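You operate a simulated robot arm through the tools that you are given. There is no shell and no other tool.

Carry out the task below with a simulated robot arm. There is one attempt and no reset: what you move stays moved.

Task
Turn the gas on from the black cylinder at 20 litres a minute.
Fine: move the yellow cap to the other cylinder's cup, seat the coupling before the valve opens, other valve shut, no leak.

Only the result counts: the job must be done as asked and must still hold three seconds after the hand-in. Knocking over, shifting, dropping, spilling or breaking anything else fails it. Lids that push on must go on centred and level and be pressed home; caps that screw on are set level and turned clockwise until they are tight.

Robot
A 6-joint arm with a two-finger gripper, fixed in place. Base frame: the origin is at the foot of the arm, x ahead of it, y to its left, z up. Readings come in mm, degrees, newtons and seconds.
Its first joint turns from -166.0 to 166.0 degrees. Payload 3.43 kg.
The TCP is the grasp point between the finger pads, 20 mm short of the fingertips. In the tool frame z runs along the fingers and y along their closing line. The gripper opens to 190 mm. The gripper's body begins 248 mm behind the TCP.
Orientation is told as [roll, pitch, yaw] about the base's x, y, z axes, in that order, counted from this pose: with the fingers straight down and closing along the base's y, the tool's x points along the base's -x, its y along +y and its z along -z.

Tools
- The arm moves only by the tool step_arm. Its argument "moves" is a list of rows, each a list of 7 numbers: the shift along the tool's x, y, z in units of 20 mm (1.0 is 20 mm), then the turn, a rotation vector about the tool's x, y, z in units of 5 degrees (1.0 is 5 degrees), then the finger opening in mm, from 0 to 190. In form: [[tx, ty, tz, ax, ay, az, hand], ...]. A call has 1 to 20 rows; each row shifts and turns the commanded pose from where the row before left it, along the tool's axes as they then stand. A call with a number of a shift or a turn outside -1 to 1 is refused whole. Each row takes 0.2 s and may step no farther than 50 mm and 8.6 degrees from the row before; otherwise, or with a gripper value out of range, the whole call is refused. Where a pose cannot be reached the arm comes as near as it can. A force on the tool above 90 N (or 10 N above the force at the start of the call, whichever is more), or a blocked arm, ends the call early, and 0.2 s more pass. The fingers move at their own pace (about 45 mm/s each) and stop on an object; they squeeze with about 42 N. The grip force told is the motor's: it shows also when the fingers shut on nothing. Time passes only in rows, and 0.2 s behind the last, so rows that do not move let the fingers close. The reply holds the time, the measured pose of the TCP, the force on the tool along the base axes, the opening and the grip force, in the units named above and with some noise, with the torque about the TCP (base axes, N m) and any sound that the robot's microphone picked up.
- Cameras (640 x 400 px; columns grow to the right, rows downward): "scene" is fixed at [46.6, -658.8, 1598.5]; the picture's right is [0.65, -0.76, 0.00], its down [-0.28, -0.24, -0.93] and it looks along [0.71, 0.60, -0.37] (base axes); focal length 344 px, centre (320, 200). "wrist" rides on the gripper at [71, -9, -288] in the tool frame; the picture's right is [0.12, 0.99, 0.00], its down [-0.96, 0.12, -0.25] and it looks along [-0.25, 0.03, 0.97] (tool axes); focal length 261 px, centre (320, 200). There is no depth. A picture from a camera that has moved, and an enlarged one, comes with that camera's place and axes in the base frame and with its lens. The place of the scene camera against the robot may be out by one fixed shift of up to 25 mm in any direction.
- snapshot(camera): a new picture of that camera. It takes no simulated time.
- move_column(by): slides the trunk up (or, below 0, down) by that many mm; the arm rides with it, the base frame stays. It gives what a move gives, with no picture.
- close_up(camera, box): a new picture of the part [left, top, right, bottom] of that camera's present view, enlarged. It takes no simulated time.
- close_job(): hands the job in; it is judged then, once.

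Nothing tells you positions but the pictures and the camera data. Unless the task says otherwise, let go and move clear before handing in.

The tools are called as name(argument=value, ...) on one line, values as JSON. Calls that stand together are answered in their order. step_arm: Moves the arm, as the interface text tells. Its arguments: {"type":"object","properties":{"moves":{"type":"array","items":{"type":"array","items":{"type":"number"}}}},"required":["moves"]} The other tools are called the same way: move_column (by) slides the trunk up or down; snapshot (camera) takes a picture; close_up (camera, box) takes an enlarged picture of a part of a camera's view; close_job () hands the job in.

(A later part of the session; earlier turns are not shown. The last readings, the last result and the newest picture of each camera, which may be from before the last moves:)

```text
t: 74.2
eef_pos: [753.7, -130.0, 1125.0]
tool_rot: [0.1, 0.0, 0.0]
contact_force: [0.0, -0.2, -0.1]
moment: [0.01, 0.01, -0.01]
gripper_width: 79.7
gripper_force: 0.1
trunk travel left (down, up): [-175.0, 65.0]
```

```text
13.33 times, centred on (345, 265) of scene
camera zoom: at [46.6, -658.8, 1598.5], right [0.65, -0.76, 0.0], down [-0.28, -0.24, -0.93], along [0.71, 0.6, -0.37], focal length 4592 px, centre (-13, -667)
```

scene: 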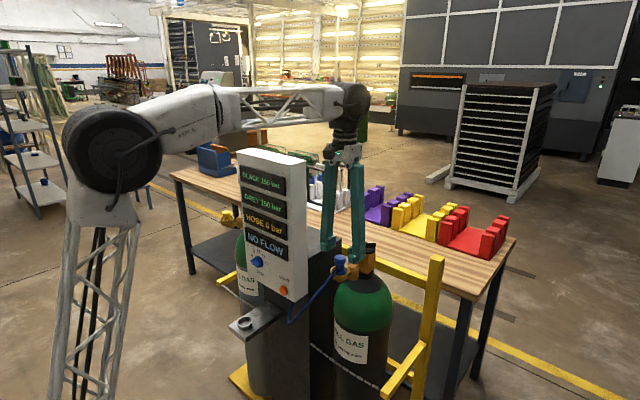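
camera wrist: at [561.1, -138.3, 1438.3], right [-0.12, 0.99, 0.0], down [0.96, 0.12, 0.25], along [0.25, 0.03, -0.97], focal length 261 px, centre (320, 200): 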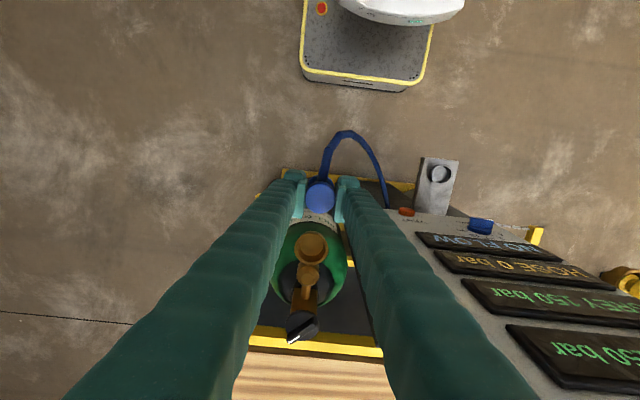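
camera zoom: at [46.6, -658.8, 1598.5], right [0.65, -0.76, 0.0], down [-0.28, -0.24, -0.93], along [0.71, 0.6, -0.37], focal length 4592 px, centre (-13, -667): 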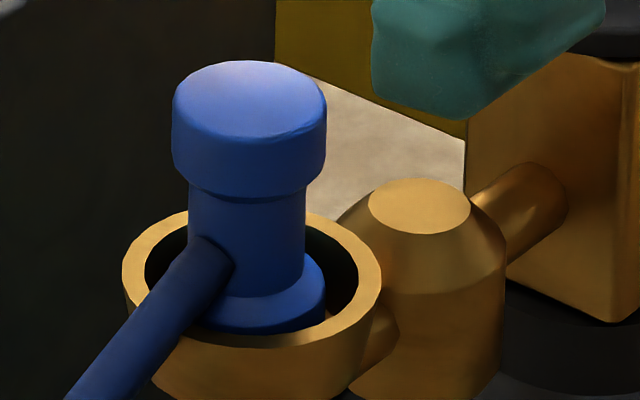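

The coupling stayed put when gripped and resisted being drawn up (about 8 N), so I take it as seated. Now I'll look at the black valve handle from above it.

step_arm(moves=[[0, 0, -0.9, 0, 0, 0, 80], [0, 0, -0.9, 0, 0, 0, 80], [0, 0, -0.9, 0, 0, 0, 80], [0, 0, -0.9, 0, 0, 0, 80], [-0.9, 0, 0, 0, 0, 0, 80], [-0.9, 0, 0, 0, 0, 0, 80], [-0.9, 0, 0, 0, 0, 0, 80], [-0.9, 0, 0, 0, 0, 0, 80], [-0.9, 0, 0, 0, 0, 0, 80], [-0.9, 0, 0, 0, 0, 0, 80], [0, 0, 0, 0, 0, 0, 80]])

snapshot(camera="wrist")

close_up(camera="wrist", box=[270, 140, 370, 240])

close_up(camera="scene", box=[340, 235, 400, 285])

```text
t: 76.6
eef_pos: [862.3, -132.0, 1198.6]
tool_rot: [0.1, 0.0, 0.1]
contact_force: [0.0, 0.5, -0.2]
moment: [0.03, 0.06, 0.02]
gripper_width: 80.0
gripper_force: 0.0
trunk travel left (down, up): [-175.0, 65.0]
```

```text
taken
camera wrist: at [790.8, -140.1, 1486.6], right [-0.12, 0.99, 0.0], down [0.96, 0.12, 0.25], along [0.25, 0.03, -0.97], focal length 261 px, centre (320, 200)
```

wrist: 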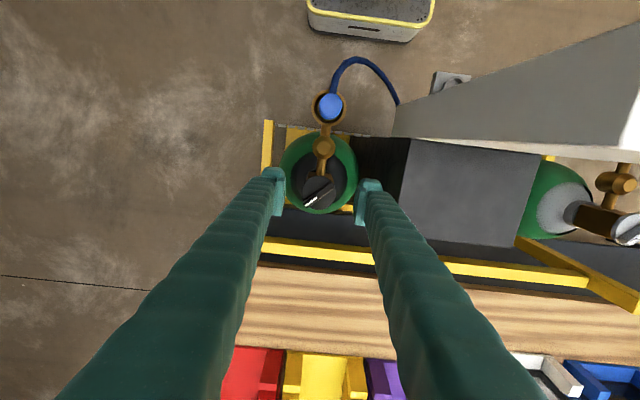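

```text
4.00 times, centred on (320, 190) of wrist
camera zoom: at [790.8, -140.1, 1486.6], right [-0.12, 0.99, 0.0], down [0.96, 0.12, 0.25], along [0.25, 0.03, -0.97], focal length 1043 px, centre (320, 240)
```

zoom: 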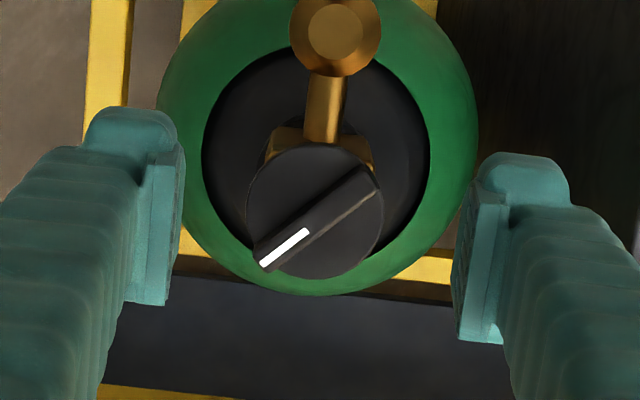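

```text
8.00 times, centred on (370, 260) of scene
camera zoom: at [46.6, -658.8, 1598.5], right [0.65, -0.76, 0.0], down [-0.28, -0.24, -0.93], along [0.71, 0.6, -0.37], focal length 2755 px, centre (-80, -280)
```

zoom: 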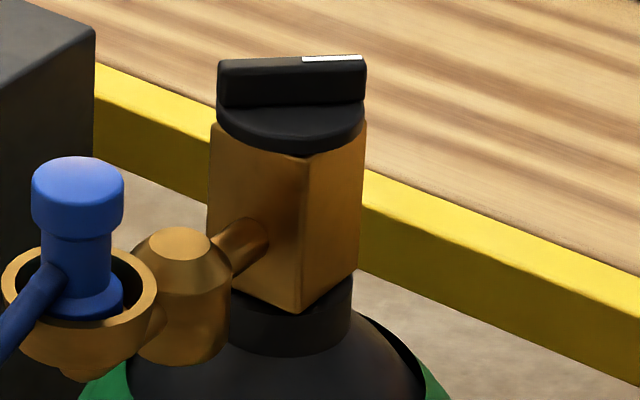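

The black handle's bar is centred at about (896,-129.5,1043) with its white mark pointing to -45° (+x,-y). I'll centre over it and turn the hand so the fingers close across the bar.

step_arm(moves=[[-0.85, 0.05, 0, 0, 0, 0, 60], [-0.85, 0.05, 0, 0, 0, 0, 60], [0, 0, 0, 0, 0, 1, 60], [0, 0, 0, 0, 0, 1, 60], [0, 0, 0, 0, 0, 1, 60], [0, 0, 0, 0, 0, 1, 60], [0, 0, 0, 0, 0, 1, 60], [0, 0, 0, 0, 0, 1, 60], [0, 0, 0, 0, 0, 1, 60], [0, 0, 0, 0, 0, 1, 60], [0, 0, 0, 0, 0, 1, 60], [0, 0, 0, 0, 0, 0, 60]])

close_up(camera="wrist", box=[260, 120, 380, 240])

snapshot(camera="scene")

```text
t: 79.2
eef_pos: [894.4, -128.4, 1196.7]
tool_rot: [0.2, 0.0, -44.9]
contact_force: [0.5, 0.1, -0.1]
moment: [-0.02, -0.02, -0.04]
gripper_width: 60.0
gripper_force: 0.0
trunk travel left (down, up): [-175.0, 65.0]
```

```text
3.33 times, centred on (320, 180) of wrist
camera zoom: at [838.3, -84.2, 1484.7], right [0.62, 0.79, 0.0], down [0.76, -0.6, 0.25], along [0.2, -0.15, -0.97], focal length 869 px, centre (320, 267)
```

zoom: 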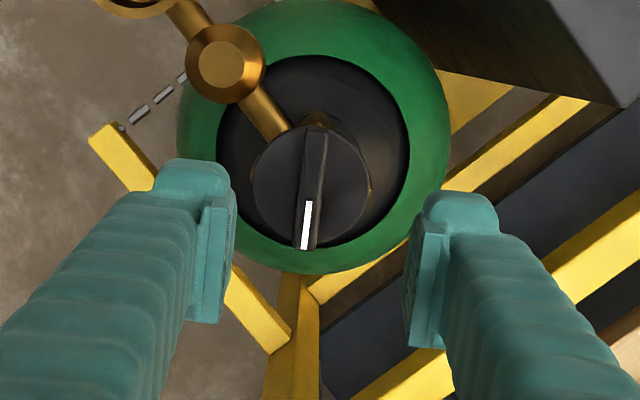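

```text
taken
```

scene: 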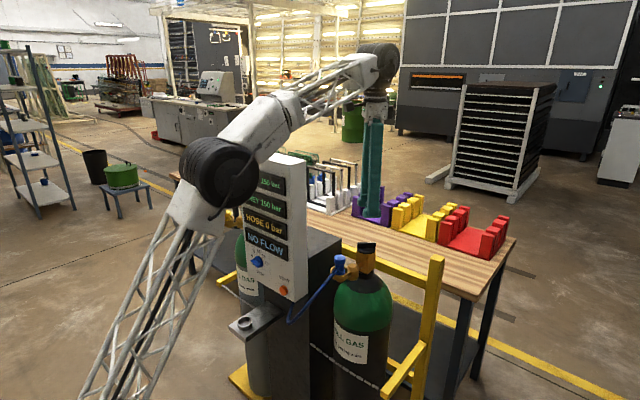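

The bar is centred with about a 4 mm offset across the closing line. I'll correct that and descend to just above the handle.

step_arm(moves=[[-0.1, -0.21, 0.7, 0, 0, -0.4, 60], [0, 0, 0.9, 0, 0, 0, 60], [0, 0, 0.9, 0, 0, 0, 60], [0, 0, 0.9, 0, 0, 0, 60], [0, 0, 0.9, 0, 0, 0, 60], [0, 0, 0.9, 0, 0, 0, 60], [0, 0, 0, 0, 0, 0, 60]])

close_up(camera="wrist", box=[270, 140, 370, 240])

close_up(camera="scene", box=[330, 215, 410, 285])

snapshot(camera="scene")

```text
t: 80.8
eef_pos: [893.5, -132.2, 1095.5]
tool_rot: [0.1, 0.0, -43.0]
contact_force: [-0.5, -0.8, 0.0]
moment: [0.05, 0.0, 0.0]
gripper_width: 60.0
gripper_force: 0.0
trunk travel left (down, up): [-175.0, 65.0]
```

```text
4.00 times, centred on (320, 190) of wrist
camera zoom: at [835.5, -89.7, 1382.9], right [0.59, 0.81, 0.0], down [0.78, -0.57, 0.25], along [0.2, -0.15, -0.97], focal length 1043 px, centre (320, 240)
```

zoom: 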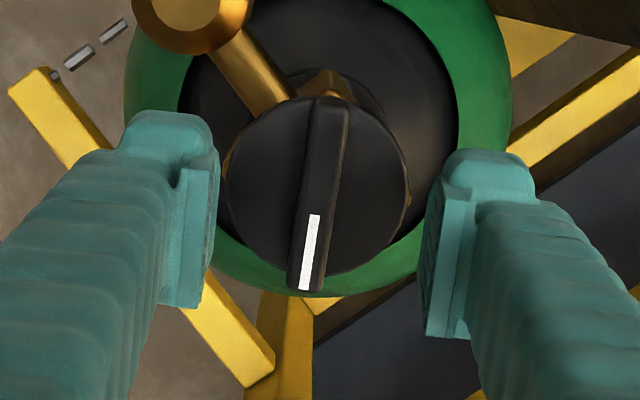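

```text
5.71 times, centred on (370, 250) of scene
camera zoom: at [46.6, -658.8, 1598.5], right [0.65, -0.76, 0.0], down [-0.28, -0.24, -0.93], along [0.71, 0.6, -0.37], focal length 1968 px, centre (34, -86)
```

zoom: 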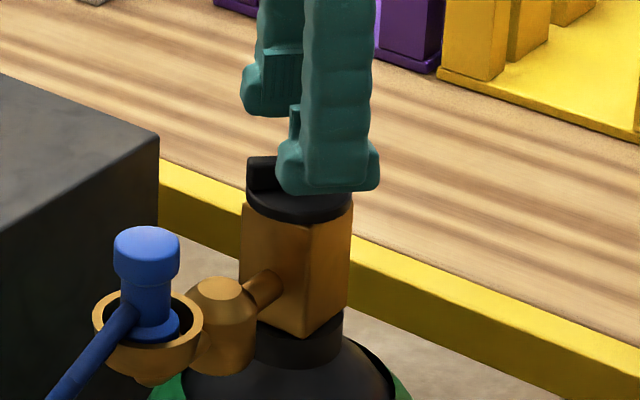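

```text
taken
```

scene: 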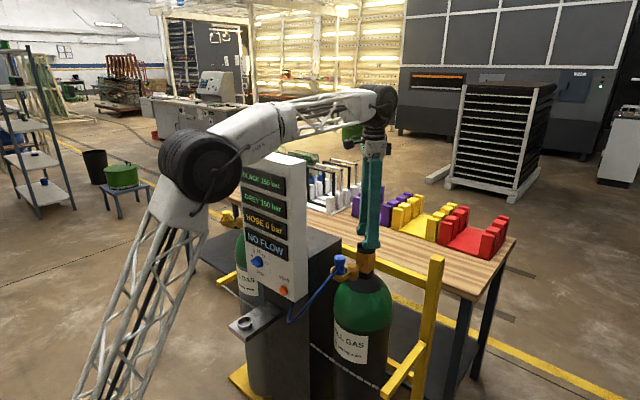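

The handle bar is centred and parallel to the fingers. I'll lower in steps until the tips flank the bar.

step_arm(moves=[[0, 0, 0.7, 0, 0, 0, 50], [0, 0, 0.5, 0, 0, 0, 45], [0, 0, 0.1, 0, 0, 0, 45], [0, 0, 0, 0, 0, 0, 45]])

close_up(camera="scene", box=[330, 215, 410, 285])

close_up(camera="wrist", box=[270, 140, 370, 240])

```text
t: 81.8
eef_pos: [891.8, -131.3, 1072.3]
tool_rot: [0.2, -0.3, -43.1]
contact_force: [6.9, -2.6, 42.4]
moment: [-0.9, 0.85, -0.03]
gripper_width: 43.4
gripper_force: 0.1
trunk travel left (down, up): [-175.0, 65.0]
```

```text
5.71 times, centred on (370, 250) of scene
camera zoom: at [46.6, -658.8, 1598.5], right [0.65, -0.76, 0.0], down [-0.28, -0.24, -0.93], along [0.71, 0.6, -0.37], focal length 1968 px, centre (34, -86)
```

zoom: 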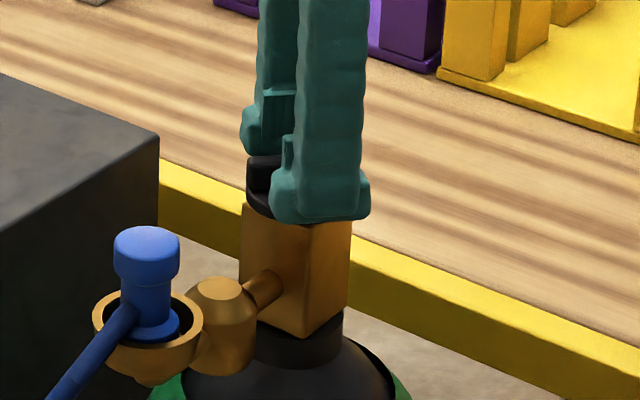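

```text
4.00 times, centred on (320, 190) of wrist
camera zoom: at [834.1, -88.4, 1360.3], right [0.59, 0.81, 0.0], down [0.78, -0.57, 0.25], along [0.2, -0.15, -0.97], focal length 1043 px, centre (320, 240)
```

zoom: 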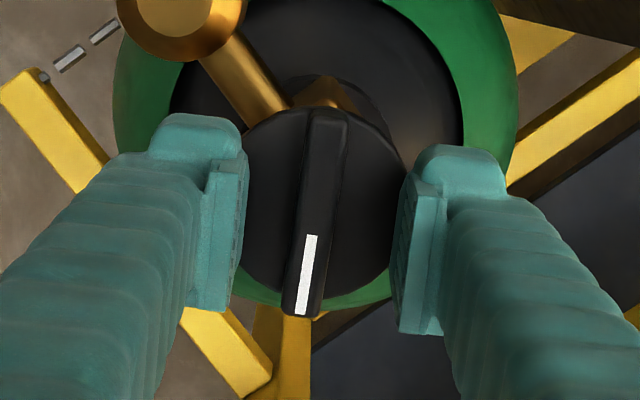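

The tips have reached the handle's disc (42 N). I'll rise 4 mm to unload and then close on the bar.

step_arm(moves=[[0, 0, -0.3, 0, 0, 0, 45], [0, 0, 0, 0, 0, 0, 45]])

step_arm(moves=[[0, 0, 0, 0, 0, 0, 25], [0, 0, 0, 0, 0, 0, 8], [0, 0, 0, 0, 0, 0, 5], [0, 0, 0, 0, 0, 0, 5], [0, 0, 0, 0, 0, 0, 5]])

close_up(camera="wrist", box=[270, 140, 370, 240])

close_up(camera="scene", box=[340, 225, 390, 275])

```text
t: 82.4
eef_pos: [893.0, -131.4, 1073.0]
tool_rot: [0.1, 0.1, -43.0]
contact_force: [-0.6, -0.3, 0.6]
moment: [0.0, 0.02, -0.01]
gripper_width: 45.0
gripper_force: 0.0
trunk travel left (down, up): [-175.0, 65.0]
```

```text
t: 83.6
eef_pos: [892.9, -133.1, 1073.0]
tool_rot: [-0.1, 0.0, -43.0]
contact_force: [-19.9, -20.9, -10.3]
moment: [-0.22, 0.03, -0.81]
gripper_width: 11.3
gripper_force: 44.1
trunk travel left (down, up): [-175.0, 65.0]
```

```text
4.00 times, centred on (320, 190) of wrist
camera zoom: at [835.7, -91.0, 1362.6], right [0.59, 0.81, 0.0], down [0.78, -0.57, 0.25], along [0.2, -0.15, -0.97], focal length 1043 px, centre (320, 240)
```

zoom: 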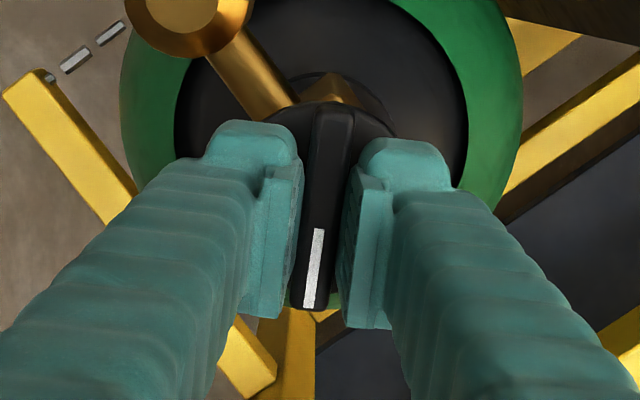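

```text
8.00 times, centred on (365, 250) of scene
camera zoom: at [46.6, -658.8, 1598.5], right [0.65, -0.76, 0.0], down [-0.28, -0.24, -0.93], along [0.71, 0.6, -0.37], focal length 2755 px, centre (-40, -200)
```

zoom: 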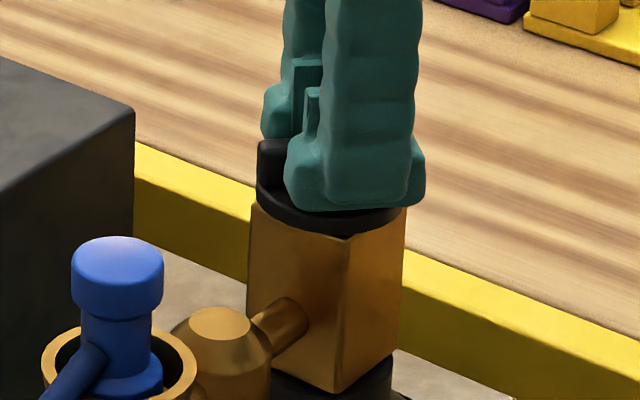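

Gripped on the bar at 11.3 mm, with about 29 N of sideways load along the closing line. I'll shift the hand to relieve it before turning.

step_arm(moves=[[0, -0.1, -0.03, 0, 0, 0, 5], [0, 0, 0, 0, 0, 0, 5]])

```text
t: 84.2
eef_pos: [893.1, -132.5, 1074.3]
tool_rot: [0.1, 0.0, -42.9]
contact_force: [-13.7, -14.3, -16.2]
moment: [-0.44, -0.24, -0.93]
gripper_width: 11.3
gripper_force: 44.2
trunk travel left (down, up): [-175.0, 65.0]
```

step_arm(moves=[[0, -0.15, 0.05, 0, 0, 0.2, 5], [0, 0, 0.03, 0, 0, 0.2, 5], [0, 0, 0, 0, 0, 0, 5]])

```text
t: 85.0
eef_pos: [891.5, -132.9, 1074.9]
tool_rot: [0.3, -0.1, -45.0]
contact_force: [34.6, 16.8, 19.5]
moment: [0.36, -0.09, -0.13]
gripper_width: 11.1
gripper_force: 44.3
trunk travel left (down, up): [-175.0, 65.0]
```

step_arm(moves=[[-0.03, 0.09, -0.05, 0, 0, 0, 5], [0, 0, 0, 0, 0, 0, 5]])

```text
t: 85.6
eef_pos: [892.8, -133.0, 1074.3]
tool_rot: [0.1, 0.0, -44.9]
contact_force: [29.1, 29.8, 24.7]
moment: [0.69, 0.1, -0.18]
gripper_width: 11.1
gripper_force: 44.7
trunk travel left (down, up): [-175.0, 65.0]
```

step_arm(moves=[[0, 0, 0, 0, 0, 0, 5], [0, 0, 0, 0, 0, 0, 5]])

close_up(camera="wrist", box=[290, 160, 350, 220])

```text
t: 86.2
eef_pos: [892.0, -132.8, 1073.4]
tool_rot: [0.0, 0.0, -45.0]
contact_force: [27.7, 33.1, 28.7]
moment: [0.48, -0.12, -0.16]
gripper_width: 11.2
gripper_force: 44.8
trunk travel left (down, up): [-175.0, 65.0]
```

```text
6.67 times, centred on (320, 190) of wrist
camera zoom: at [836.0, -89.2, 1362.3], right [0.62, 0.79, 0.0], down [0.76, -0.6, 0.25], along [0.2, -0.15, -0.97], focal length 1738 px, centre (320, 267)
```

zoom: 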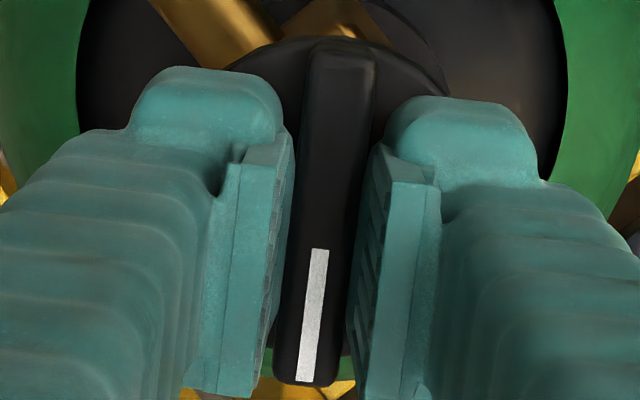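

step_arm(moves=[[0, 0.07, -0.06, 0, 0, 0, 5], [0, 0, 0, 0, 0, 0, 5], [0, 0, 0, 0, 0, 0, 5]])

```text
t: 87.0
eef_pos: [892.7, -132.9, 1074.1]
tool_rot: [-0.1, 0.1, -45.0]
contact_force: [14.1, 27.9, 13.2]
moment: [0.17, -0.16, -0.09]
gripper_width: 11.0
gripper_force: 44.4
trunk travel left (down, up): [-175.0, 65.0]
```

step_arm(moves=[[0.03, 0.12, -0.04, 0, 0, 0, 5], [0, 0, 0, 0, 0, 0, 5], [0, 0, 0, 0, 0, 0, 5]])

```text
t: 87.8
eef_pos: [892.9, -132.7, 1075.5]
tool_rot: [-0.1, 0.0, -45.0]
contact_force: [-16.1, 11.4, -3.2]
moment: [-0.07, -0.02, -0.01]
gripper_width: 10.9
gripper_force: 44.2
trunk travel left (down, up): [-175.0, 65.0]
```

Loads are now low. I'll start turning counter-clockwise (seen from above) in small increments and check the torque and the readouts.

step_arm(moves=[[0, 0, 0, 0, 0, -1, 5], [0, 0, 0, 0, 0, -1, 5], [0, 0, 0, 0, 0, -1, 5], [0, 0, 0, 0, 0, 0, 5]])

close_up(camera="wrist", box=[290, 160, 350, 220])

close_up(camera="scene", box=[230, 150, 310, 270])

```text
t: 88.8
eef_pos: [894.8, -133.5, 1073.9]
tool_rot: [0.1, -0.1, -30.0]
contact_force: [-19.0, -14.5, -21.7]
moment: [-0.27, -0.09, -1.83]
gripper_width: 17.7
gripper_force: 45.0
trunk travel left (down, up): [-175.0, 65.0]
```

```text
6.67 times, centred on (320, 190) of wrist
camera zoom: at [828.7, -105.8, 1363.0], right [0.39, 0.92, 0.0], down [0.89, -0.38, 0.25], along [0.23, -0.1, -0.97], focal length 1738 px, centre (320, 267)
```

zoom: 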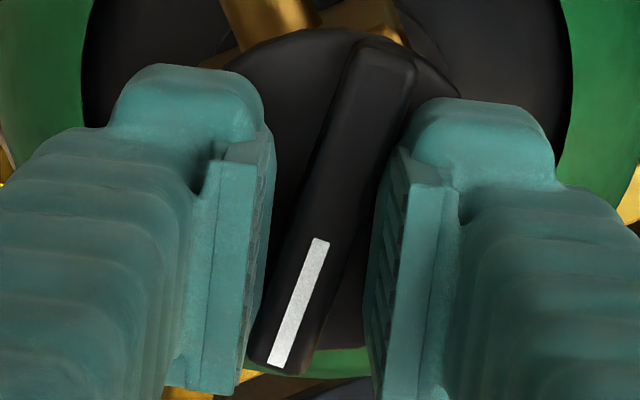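

```text
3.33 times, centred on (270, 210) of scene
camera zoom: at [46.6, -658.8, 1598.5], right [0.65, -0.76, 0.0], down [-0.28, -0.24, -0.93], along [0.71, 0.6, -0.37], focal length 1148 px, centre (487, 167)
```

zoom: 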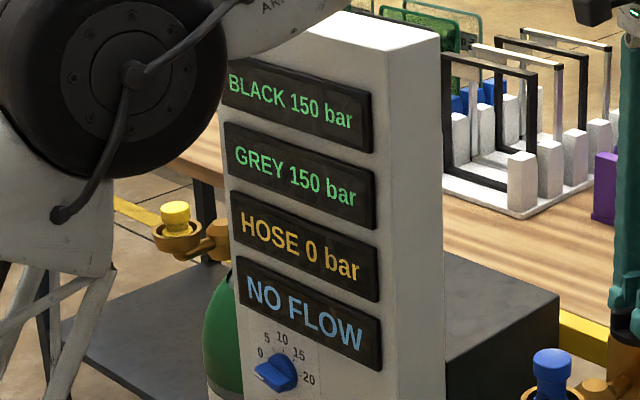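

The handle did not follow. The bar skewed in the grip at about 1.8 N·m, so that direction is stopped or stiff. I'll return to neutral and test the clockwise direction gently.

step_arm(moves=[[0, 0, 0, 0, 0, 1, 5], [0, 0, 0, 0, 0, 1, 5], [0, 0, 0, 0, 0, 1, 5], [0, 0, 0, 0, 0, 0, 5]])

step_arm(moves=[[0, 0, 0, 0, 0, 1, 5], [0, 0, 0, 0, 0, 1, 5], [0, 0, 0, 0, 0, 0, 5]])

close_up(camera="wrist", box=[290, 160, 350, 220])

```text
t: 89.8
eef_pos: [893.4, -133.4, 1075.6]
tool_rot: [0.1, 0.1, -45.2]
contact_force: [-4.6, -33.8, -14.1]
moment: [-0.61, -0.31, 0.12]
gripper_width: 11.2
gripper_force: 44.4
trunk travel left (down, up): [-175.0, 65.0]
```

```text
t: 90.6
eef_pos: [893.0, -134.3, 1075.6]
tool_rot: [0.1, 0.0, -55.0]
contact_force: [-7.7, -42.1, -2.2]
moment: [-0.02, 0.27, 0.22]
gripper_width: 11.3
gripper_force: 43.6
trunk travel left (down, up): [-175.0, 65.0]
```

```text
6.67 times, centred on (320, 190) of wrist
camera zoom: at [845.5, -81.9, 1363.9], right [0.75, 0.67, 0.0], down [0.65, -0.72, 0.25], along [0.17, -0.18, -0.97], focal length 1738 px, centre (320, 267)
```

zoom: 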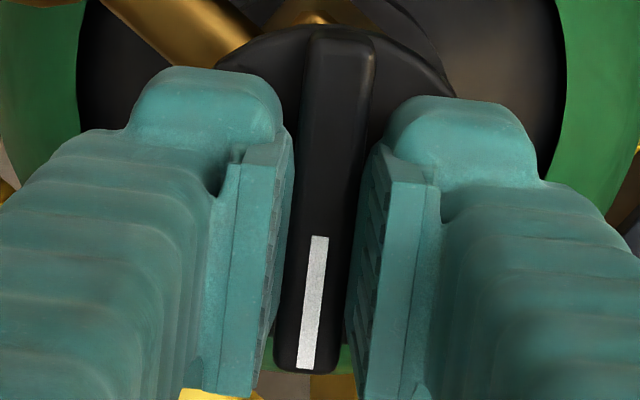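

The handle turns easily clockwise (now at -55°), with some side load from an axis offset. I'll check the readouts before going on.

close_up(camera="scene", box=[230, 150, 310, 270])

step_arm(moves=[[-0.08, -0.057, 0, 0, 0, 0, 5], [0, 0, 0, 0, 0, 0, 5]])

```text
3.33 times, centred on (270, 210) of scene
camera zoom: at [46.6, -658.8, 1598.5], right [0.65, -0.76, 0.0], down [-0.28, -0.24, -0.93], along [0.71, 0.6, -0.37], focal length 1148 px, centre (487, 167)
```

zoom: 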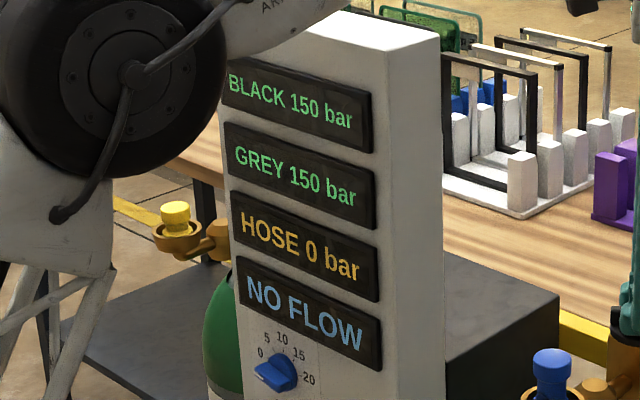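

```text
t: 91.2
eef_pos: [893.0, -135.0, 1076.3]
tool_rot: [0.2, 0.0, -55.0]
contact_force: [-4.8, -33.2, 1.4]
moment: [-0.54, -0.15, 0.16]
gripper_width: 11.3
gripper_force: 44.4
trunk travel left (down, up): [-175.0, 65.0]
```

step_arm(moves=[[-0.08, -0.057, 0, 0, 0, 0, 5], [-0.08, -0.057, 0, 0, 0, 0, 5], [0, 0, 0, 0, 0, 0, 5]])

```text
t: 92.0
eef_pos: [892.5, -134.9, 1076.4]
tool_rot: [0.1, 0.2, -54.9]
contact_force: [-12.3, 4.7, 2.9]
moment: [0.37, 0.34, 0.09]
gripper_width: 10.9
gripper_force: 44.3
trunk travel left (down, up): [-175.0, 65.0]
```

Side load is relieved. Continuing clockwise, listening for leaks and watching the hose gauge.

step_arm(moves=[[0, 0, 0, 0, 0, 1, 5], [0, 0, 0, 0, 0, 1, 5], [0, 0, 0, 0, 0, 1, 5], [0, 0, 0, 0, 0, 0, 5]])

close_up(camera="scene", box=[230, 150, 310, 270])

close_up(camera="wrist", box=[290, 160, 350, 220])

```text
t: 93.0
eef_pos: [892.5, -136.8, 1077.0]
tool_rot: [0.1, 0.0, -70.0]
contact_force: [-30.4, 23.9, -5.0]
moment: [0.5, 0.33, 0.12]
gripper_width: 11.1
gripper_force: 44.2
trunk travel left (down, up): [-175.0, 65.0]
```

```text
3.33 times, centred on (270, 210) of scene
camera zoom: at [46.6, -658.8, 1598.5], right [0.65, -0.76, 0.0], down [-0.28, -0.24, -0.93], along [0.71, 0.6, -0.37], focal length 1148 px, centre (487, 167)
```

zoom: 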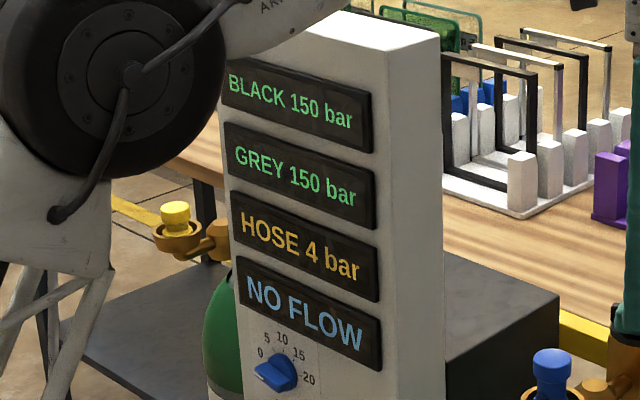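

```text
6.67 times, centred on (320, 190) of wrist
camera zoom: at [860.1, -73.4, 1364.1], right [0.89, 0.45, 0.0], down [0.44, -0.86, 0.25], along [0.11, -0.22, -0.97], focal length 1738 px, centre (320, 267)
```

zoom: 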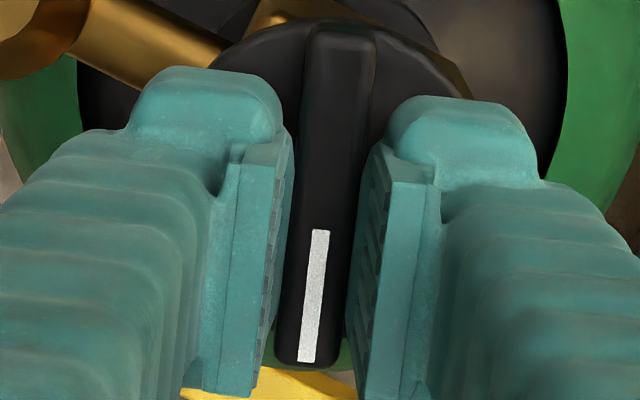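

The hose now reads 4 bar with no leak sound, so clockwise opens the valve and the coupling is sealed. I'll open it further, easing the side load.

step_arm(moves=[[0.1, -0.06, 0, 0, 0, 0.5, 5], [0.05, -0.03, 0, 0, 0, 1, 5], [0, 0, 0, 0, 0, 1, 5], [0, 0, 0, 0, 0, 1, 5], [0, 0, 0, 0, 0, 0, 5]])

close_up(camera="scene", box=[230, 150, 310, 270])

```text
t: 94.2
eef_pos: [889.6, -137.2, 1076.7]
tool_rot: [0.0, 0.0, -87.6]
contact_force: [-21.7, -8.5, -5.6]
moment: [-0.54, 0.13, 0.17]
gripper_width: 10.8
gripper_force: 45.1
trunk travel left (down, up): [-175.0, 65.0]
```

```text
3.33 times, centred on (270, 210) of scene
camera zoom: at [46.6, -658.8, 1598.5], right [0.65, -0.76, 0.0], down [-0.28, -0.24, -0.93], along [0.71, 0.6, -0.37], focal length 1148 px, centre (487, 167)
```

zoom: 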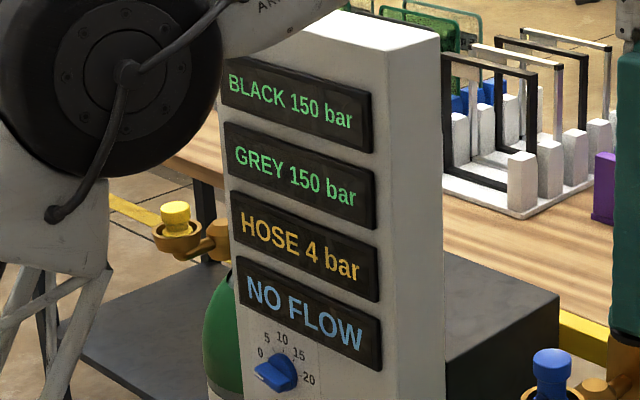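

step_arm(moves=[[-0.02, -0.08, 0, 0, 0, 1, 5], [0, 0, 0, 0, 0, 1, 5], [0, 0, 0, 0, 0, 1, 5], [0, 0, 0, 0, 0, 1, 5], [0, 0, 0, 0, 0, 0, 5]])

```text
t: 95.4
eef_pos: [887.9, -136.5, 1077.0]
tool_rot: [-0.1, 0.2, -107.5]
contact_force: [-21.3, -5.2, -2.9]
moment: [0.14, 0.17, 0.11]
gripper_width: 10.9
gripper_force: 45.1
trunk travel left (down, up): [-175.0, 65.0]
```

step_arm(moves=[[-0.04, -0.065, 0, 0, 0, 1, 5], [0, 0, 0, 0, 0, 1, 5], [0, 0, 0, 0, 0, 1, 5], [0, 0, 0, 0, 0, 1, 5], [0, 0, 0, 0, 0, 1, 5], [0, 0, 0, 0, 0, 0, 5]])

close_up(camera="wrist", box=[290, 160, 350, 220])

snapshot(camera="scene")

```text
t: 96.8
eef_pos: [884.3, -134.8, 1075.8]
tool_rot: [0.0, 0.2, -132.6]
contact_force: [-43.9, 10.8, 1.9]
moment: [0.13, 0.33, 0.23]
gripper_width: 11.0
gripper_force: 44.8
trunk travel left (down, up): [-175.0, 65.0]
```

```text
6.67 times, centred on (320, 190) of wrist
camera zoom: at [926.5, -77.9, 1364.2], right [0.81, -0.58, 0.0], down [-0.56, -0.79, 0.25], along [-0.14, -0.2, -0.97], focal length 1738 px, centre (320, 267)
```

zoom: 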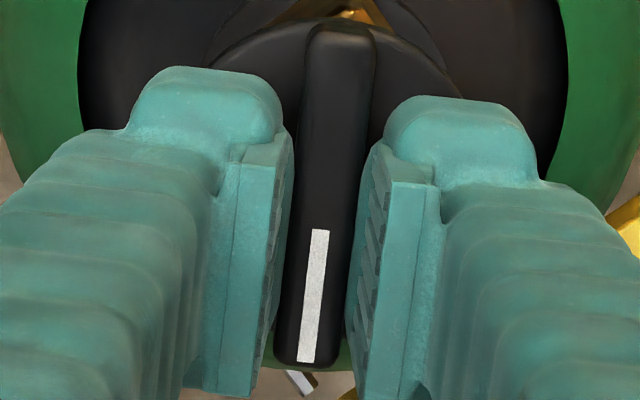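

```text
taken
```

scene: 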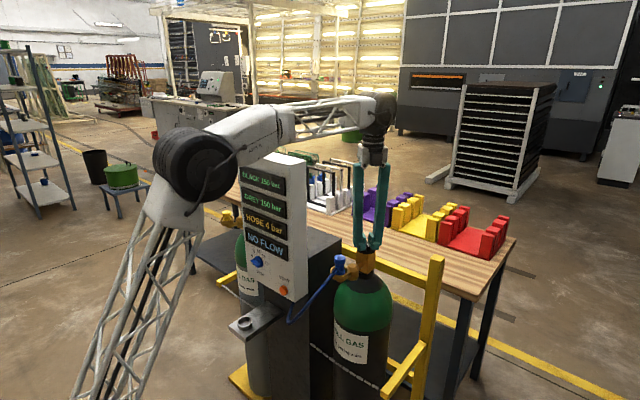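

The handle is turned about 90° from shut and the hose holds 4 bar with no hiss. I'll release it, rise straight up, then go set the flow dial.

step_arm(moves=[[0, 0, 0, 0, 0, 0, 20], [0, 0, 0, 0, 0, 0, 40], [0, 0, 0, 0, 0, 0, 50], [0, 0, -0.5, 0, 0, 0, 50], [0, 0, -0.9, 0, 0, 0, 50], [0, 0, -0.9, 0, 0, 0, 50], [0, 0, -0.9, 0, 0, 0, 50], [0, 0, -0.9, 0, 0, 0, 50], [0, 0, -0.9, 0, 0, 0, 50], [0, 0, -0.9, 0, 0, 0, 50], [0, 0, 0, 0, 0, 0, 50]])

snapshot(camera="wrist")

close_up(camera="scene", box=[230, 150, 400, 290])

close_up(camera="scene", box=[240, 240, 280, 285])

```text
t: 99.2
eef_pos: [888.0, -136.0, 1194.1]
tool_rot: [0.0, 0.0, -132.5]
contact_force: [0.1, 0.1, -0.8]
moment: [0.01, -0.02, 0.02]
gripper_width: 50.0
gripper_force: 0.0
trunk travel left (down, up): [-175.0, 65.0]
```

```text
taken
camera wrist: at [929.7, -79.0, 1483.1], right [0.81, -0.58, 0.0], down [-0.56, -0.79, 0.25], along [-0.14, -0.2, -0.97], focal length 261 px, centre (320, 200)
```

wrist: 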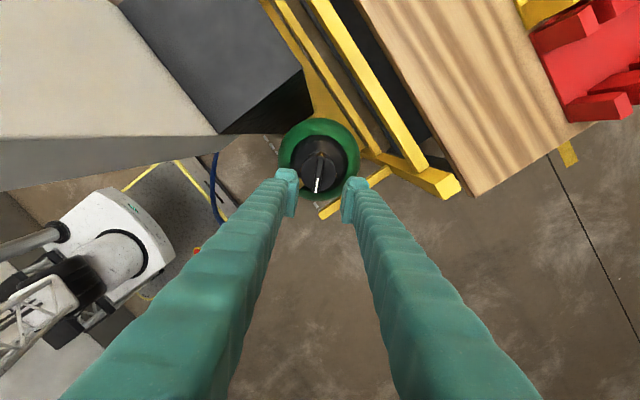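

```text
2.86 times, centred on (315, 220) of scene
camera zoom: at [46.6, -658.8, 1598.5], right [0.65, -0.76, 0.0], down [-0.28, -0.24, -0.93], along [0.71, 0.6, -0.37], focal length 984 px, centre (334, 143)
```

zoom: 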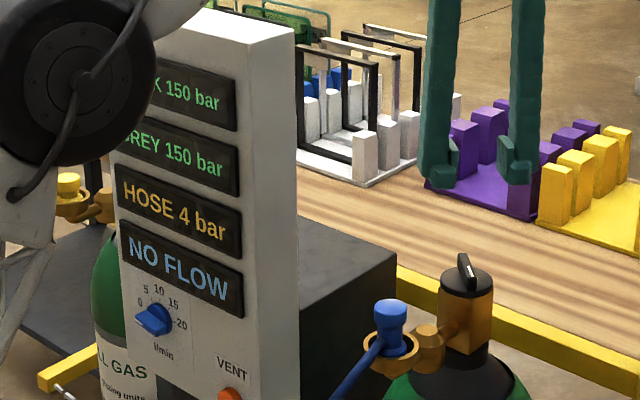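

```text
8.89 times, centred on (260, 262) of scene
camera zoom: at [46.6, -658.8, 1598.5], right [0.65, -0.76, 0.0], down [-0.28, -0.24, -0.93], along [0.71, 0.6, -0.37], focal length 3062 px, centre (853, -356)
```

zoom: 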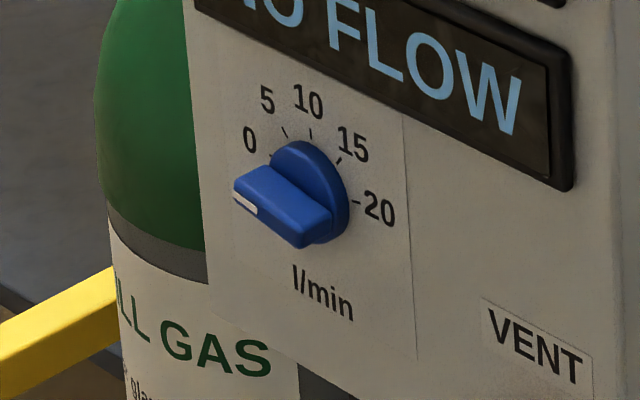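

The valve handle is now across, the hose holds 4 bar and the dial's pointer is at 0. I'll unwind the wrist in place, then move out in front of the panel to measure the dial.

step_arm(moves=[[0, 0, -0.3, 0, 0, -1, 50], [0, 0, -0.3, 0, 0, -1, 50], [0, 0, 0, 0, 0, -1, 50], [0, 0, 0, 0, 0, -1, 50], [0, 0, 0, 0, 0, -1, 50], [0, 0, 0, 0, 0, -1, 50], [0, 0, 0, 0, 0, -1, 50], [0, 0, 0, 0, 0, -1, 50], [0, 0, 0, 0, 0, -1, 50], [0, 0, 0, 0, 0, -1, 50], [0, 0, 0, 0, 0, -1, 50], [0, 0, 0, 0, 0, -1, 50], [0, 0, 0, 0, 0, -1, 50], [0, 0, 0, 0, 0, -1, 50], [0, 0, 0, 0, 0, -1, 50], [0, 0, 0, 0, 0, -1, 50], [0, 0, 0, 0, 0, -1, 50], [0, 0, 0, 0, 0, -1, 50], [0, 0, 0, 0, 0, -1, 50], [0, 0, 0, 0, 0, -1, 50]])

step_arm(moves=[[0, 0, 0, 0, 0, -1, 50], [0, 0, 0, 0, 0, -1, 50], [0, 0, 0, 0, 0, -1, 50], [0, 0, 0, 0, 0, -1, 50], [0, 0, 0, 0, 0, -1, 50], [0, 0, 0, 0, 0, -1, 50], [0, 0, 0, 0, 0, -0.5, 50], [0, 0, 0, 0, 0, 0, 50]])

close_up(camera="wrist", box=[250, 60, 390, 230])

close_up(camera="scene", box=[240, 170, 300, 290])

```text
t: 103.4
eef_pos: [888.5, -137.9, 1205.6]
tool_rot: [0.1, 0.0, -32.4]
contact_force: [-0.2, 1.0, 0.2]
moment: [0.01, 0.03, -0.02]
gripper_width: 50.0
gripper_force: 0.0
trunk travel left (down, up): [-175.0, 65.0]
```

```text
t: 105.2
eef_pos: [887.8, -137.4, 1205.0]
tool_rot: [0.0, 0.0, 0.2]
contact_force: [1.0, -0.8, 0.9]
moment: [-0.01, -0.03, 0.0]
gripper_width: 50.0
gripper_force: 0.0
trunk travel left (down, up): [-175.0, 65.0]
```

```text
2.35 times, centred on (320, 145) of wrist
camera zoom: at [817.0, -146.1, 1493.3], right [-0.12, 0.99, 0.0], down [0.96, 0.12, 0.25], along [0.25, 0.03, -0.97], focal length 613 px, centre (320, 329)
```

zoom: 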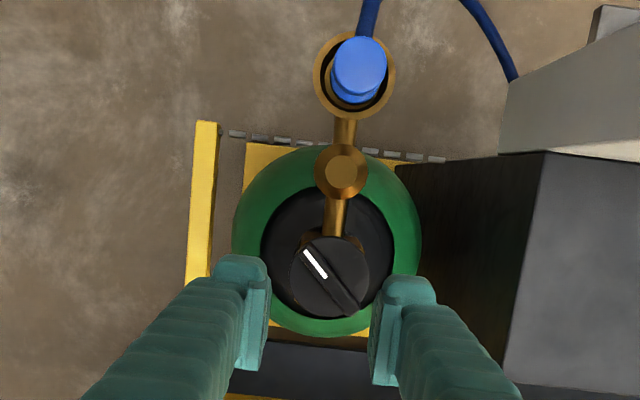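

```text
3.33 times, centred on (270, 230) of scene
camera zoom: at [46.6, -658.8, 1598.5], right [0.65, -0.76, 0.0], down [-0.28, -0.24, -0.93], along [0.71, 0.6, -0.37], focal length 1148 px, centre (487, 100)
```

zoom: 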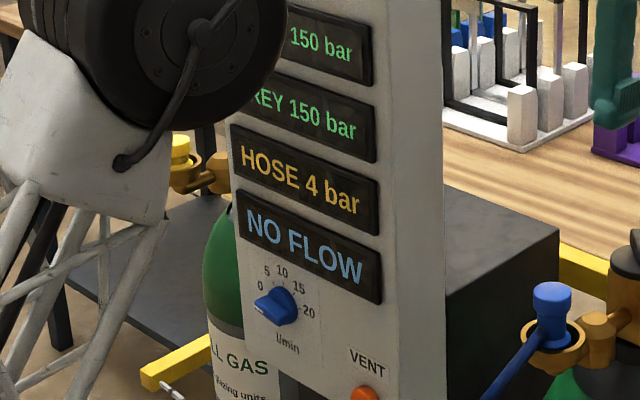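

The valve mark now points the other way, and the coupling and hose are undisturbed. Backing straight out, then crossing in front of the panel.

step_arm(moves=[[0.97, 0, 0, 0, 0, 0, 30], [0.97, 0, 0, 0, 0, 0, 30], [0.97, 0, 0, 0, 0, 0, 30], [0.97, 0, 0, 0, 0, 0, 30], [0.97, 0, 0, 0, 0, 0, 30], [0.97, 0, 0, 0, 0, 0, 30], [0.97, 0, 0, 0, 0, 0, 30], [0.97, 0, 0, 0, 0, 0, 30], [0.97, 0, 0, 0, 0, 0, 30], [0.97, 0, 0, 0, 0, 0, 30], [0.97, 0, 0, 0, 0, 0, 30], [0.97, 0, 0, 0, 0, 0, 30], [0.97, 0, 0, 0, 0, 0, 30], [0.97, 0, 0, 0, 0, 0, 30], [0.97, 0, 0, 0, 0, 0, 30], [0.97, 0, 0, 0, 0, 0, 30], [0.97, 0, 0, 0, 0, 0, 30], [0, 0, 0, 0, 0, 0, 30]])

step_arm(moves=[[0, 1, 0, 0, 0, 0, 30], [0, 1, 0, 0, 0, 0, 30], [0, 1, 0, 0, 0, 0, 30], [0, 1, 0, 0, 0, 0, 30], [0, 1, 0, 0, 0, 0, 30], [0, 1, 0, 0, 0, 0, 30], [0, 1, 0, 0, 0, 0, 30], [0, 1, 0, 0, 0, 0, 30], [0, 1, 0, 0, 0, 0, 30], [0, 1, 0, 0, 0, 0, 30], [0, 1, 0, 0, 0, 0, 30], [0, 1, 0, 0, 0, 0, 30], [0, 1, 0, 0, 0, 0, 30], [0, 1, 0, 0, 0, 0, 30], [0, 1, 0, 0, 0, 0, 30], [0, 1, 0, 0, 0, 0, 30], [0, 0, 0, 0, 0, 0, 30]])

snapshot(camera="wrist")

snapshot(camera="scene")

```text
t: 109.0
eef_pos: [557.0, -136.2, 1206.0]
tool_rot: [0.0, -0.1, 0.0]
contact_force: [-0.4, 0.5, 0.9]
moment: [-0.01, -0.02, -0.01]
gripper_width: 29.8
gripper_force: 0.1
trunk travel left (down, up): [-175.0, 65.0]
```

```text
t: 112.6
eef_pos: [556.2, 182.9, 1204.8]
tool_rot: [0.0, 0.0, -0.1]
contact_force: [-0.3, -0.6, 0.3]
moment: [-0.01, 0.0, -0.02]
gripper_width: 29.8
gripper_force: 0.0
trunk travel left (down, up): [-175.0, 65.0]
```

```text
taken
camera wrist: at [485.9, 174.0, 1493.0], right [-0.12, 0.99, 0.0], down [0.96, 0.12, 0.25], along [0.25, 0.03, -0.97], focal length 261 px, centre (320, 200)
```

wrist: 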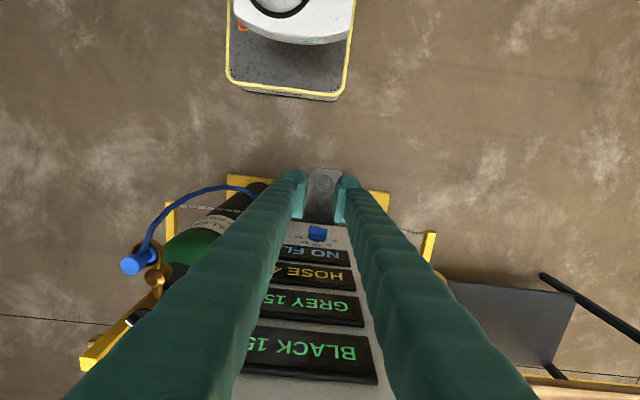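

```text
taken
```

scene: 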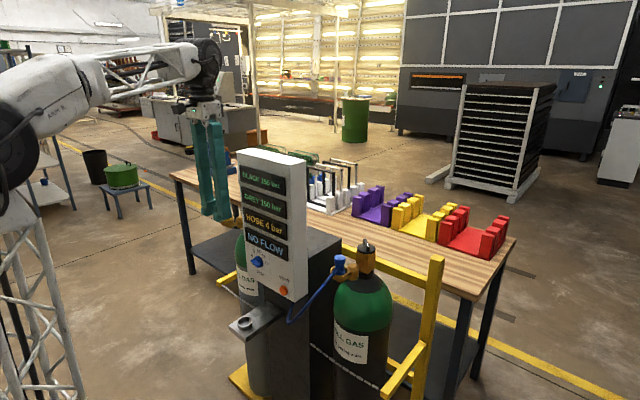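

I'm in front of the panel. I'll tilt the tool forward 30° to see the dial more frontally and check that a tilted approach is reachable.

step_arm(moves=[[0, 0, 0, 0, -1, 0, 0], [0, 0, 0, 0, -1, 0, 0], [0, 0, 0, 0, -1, 0, 0], [0, 0, 0, 0, -1, 0, 0], [0, 0, 0, 0, -1, 0, 0], [0, 0, 0, 0, -1, 0, 0], [0, 0, 0, 0, 0, 0, 0]])

snapshot(camera="wrist")

snapshot(camera="scene")

```text
t: 114.2
eef_pos: [558.8, 183.0, 1204.4]
tool_rot: [0.1, -30.1, -0.1]
contact_force: [0.1, -0.3, -0.4]
moment: [0.02, -0.01, 0.01]
gripper_width: 0.0
gripper_force: 34.4
trunk travel left (down, up): [-175.0, 65.0]
```

```text
taken
camera wrist: at [352.7, 175.0, 1419.5], right [-0.1, 0.99, -0.06], down [0.71, 0.11, 0.7], along [0.7, 0.03, -0.71], focal length 261 px, centre (320, 200)
```

wrist: 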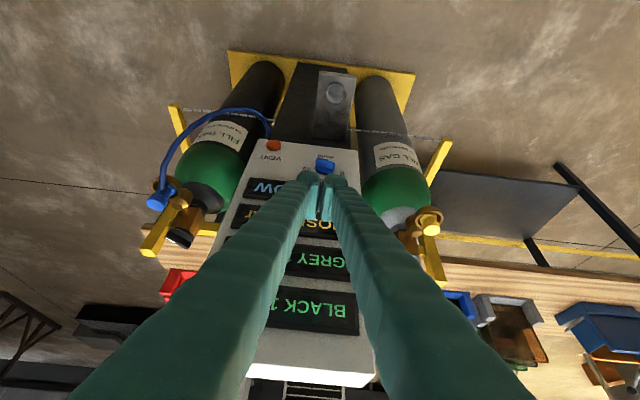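

```text
taken
```

scene: 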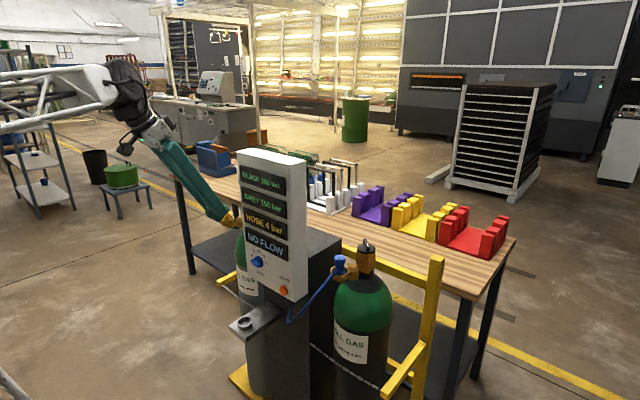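

The tilt is reachable. I'll zoom in on the dial from here to measure it.

close_up(camera="wrist", box=[290, 130, 360, 190])

close_up(camera="wrist", box=[240, 120, 380, 250])

```text
6.67 times, centred on (325, 160) of wrist
camera zoom: at [352.7, 175.0, 1419.5], right [-0.1, 0.99, -0.06], down [0.71, 0.11, 0.7], along [0.7, 0.03, -0.71], focal length 1738 px, centre (287, 467)
```

zoom: 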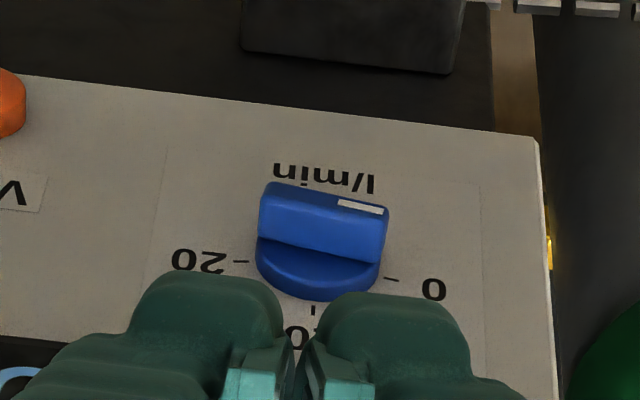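

```text
3.08 times, centred on (310, 185) of wrist
camera zoom: at [352.7, 175.0, 1419.5], right [-0.1, 0.99, -0.06], down [0.71, 0.11, 0.7], along [0.7, 0.03, -0.71], focal length 802 px, centre (351, 246)
```

zoom: 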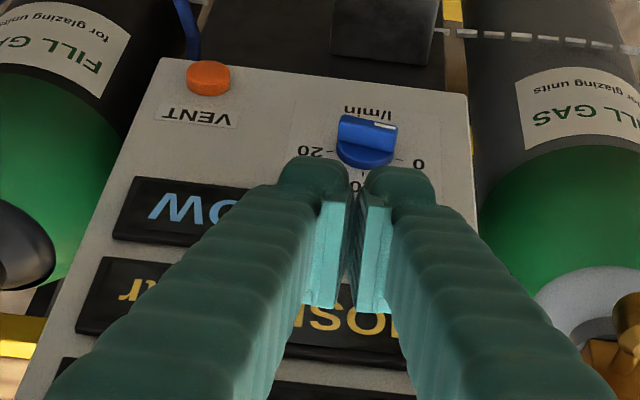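

The 0 and 20 ticks lie on one horizontal line through the dial's centre, so a half turn clockwise (as seen facing the panel) is needed. I'll move lower and to the side for an unobstructed second view.

step_arm(moves=[[0.33, 0.585, 0.98, 0, 0, 0, 0], [0.33, 0.585, 0.98, 0, 0, 0, 0], [0.33, 0.585, 0.98, 0, 0, 0, 0], [0.33, 0.585, 0.98, 0, 0, 0, 0], [0.33, 0.585, 0.98, 0, 0, 0, 0], [0.33, 0.585, 0.98, 0, 0, 0, 0], [0.33, 0.585, 0.98, 0, 0, 0, 0], [0.33, 0.585, 0.98, 0, 0, 0, 0], [0.33, 0.585, 0.98, 0, 0, 0, 0], [0.33, 0.585, 0.98, 0, 0, 0, 0], [0, 0, 0, 0, 0, 0, 0]])

snapshot(camera="wrist")

close_up(camera="wrist", box=[180, 120, 300, 220])

```text
t: 116.6
eef_pos: [599.5, 302.8, 999.6]
tool_rot: [0.0, -30.0, 0.0]
contact_force: [0.5, 0.2, -0.1]
moment: [-0.03, 0.02, 0.0]
gripper_width: 0.0
gripper_force: 34.4
trunk travel left (down, up): [-175.0, 65.0]
```

```text
taken
camera wrist: at [394.8, 293.7, 1215.5], right [-0.1, 0.99, -0.06], down [0.71, 0.12, 0.7], along [0.7, 0.03, -0.72], focal length 261 px, centre (320, 200)
```

wrist: 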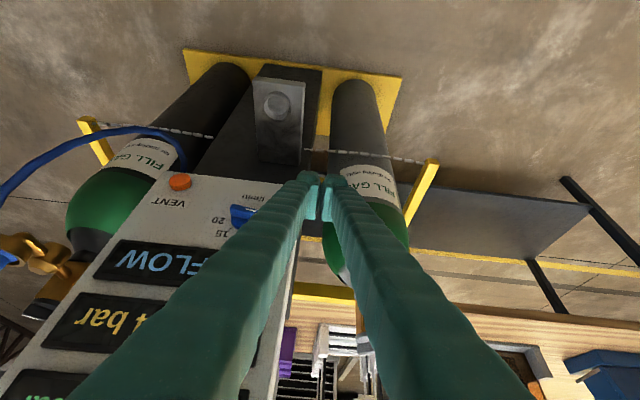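

```text
4.00 times, centred on (240, 170) of wrist
camera zoom: at [394.8, 293.7, 1215.5], right [-0.1, 0.99, -0.06], down [0.71, 0.12, 0.7], along [0.7, 0.03, -0.72], focal length 1043 px, centre (640, 320)
```

zoom: 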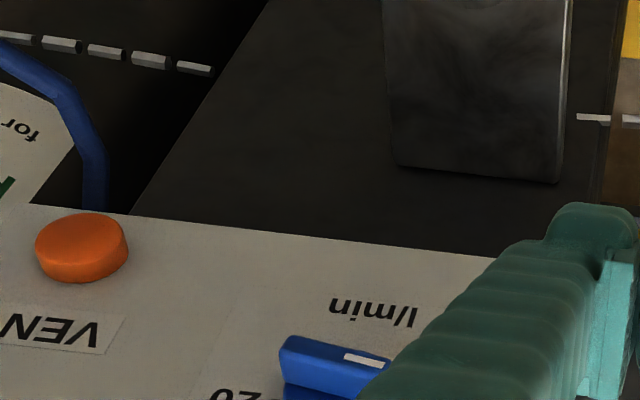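

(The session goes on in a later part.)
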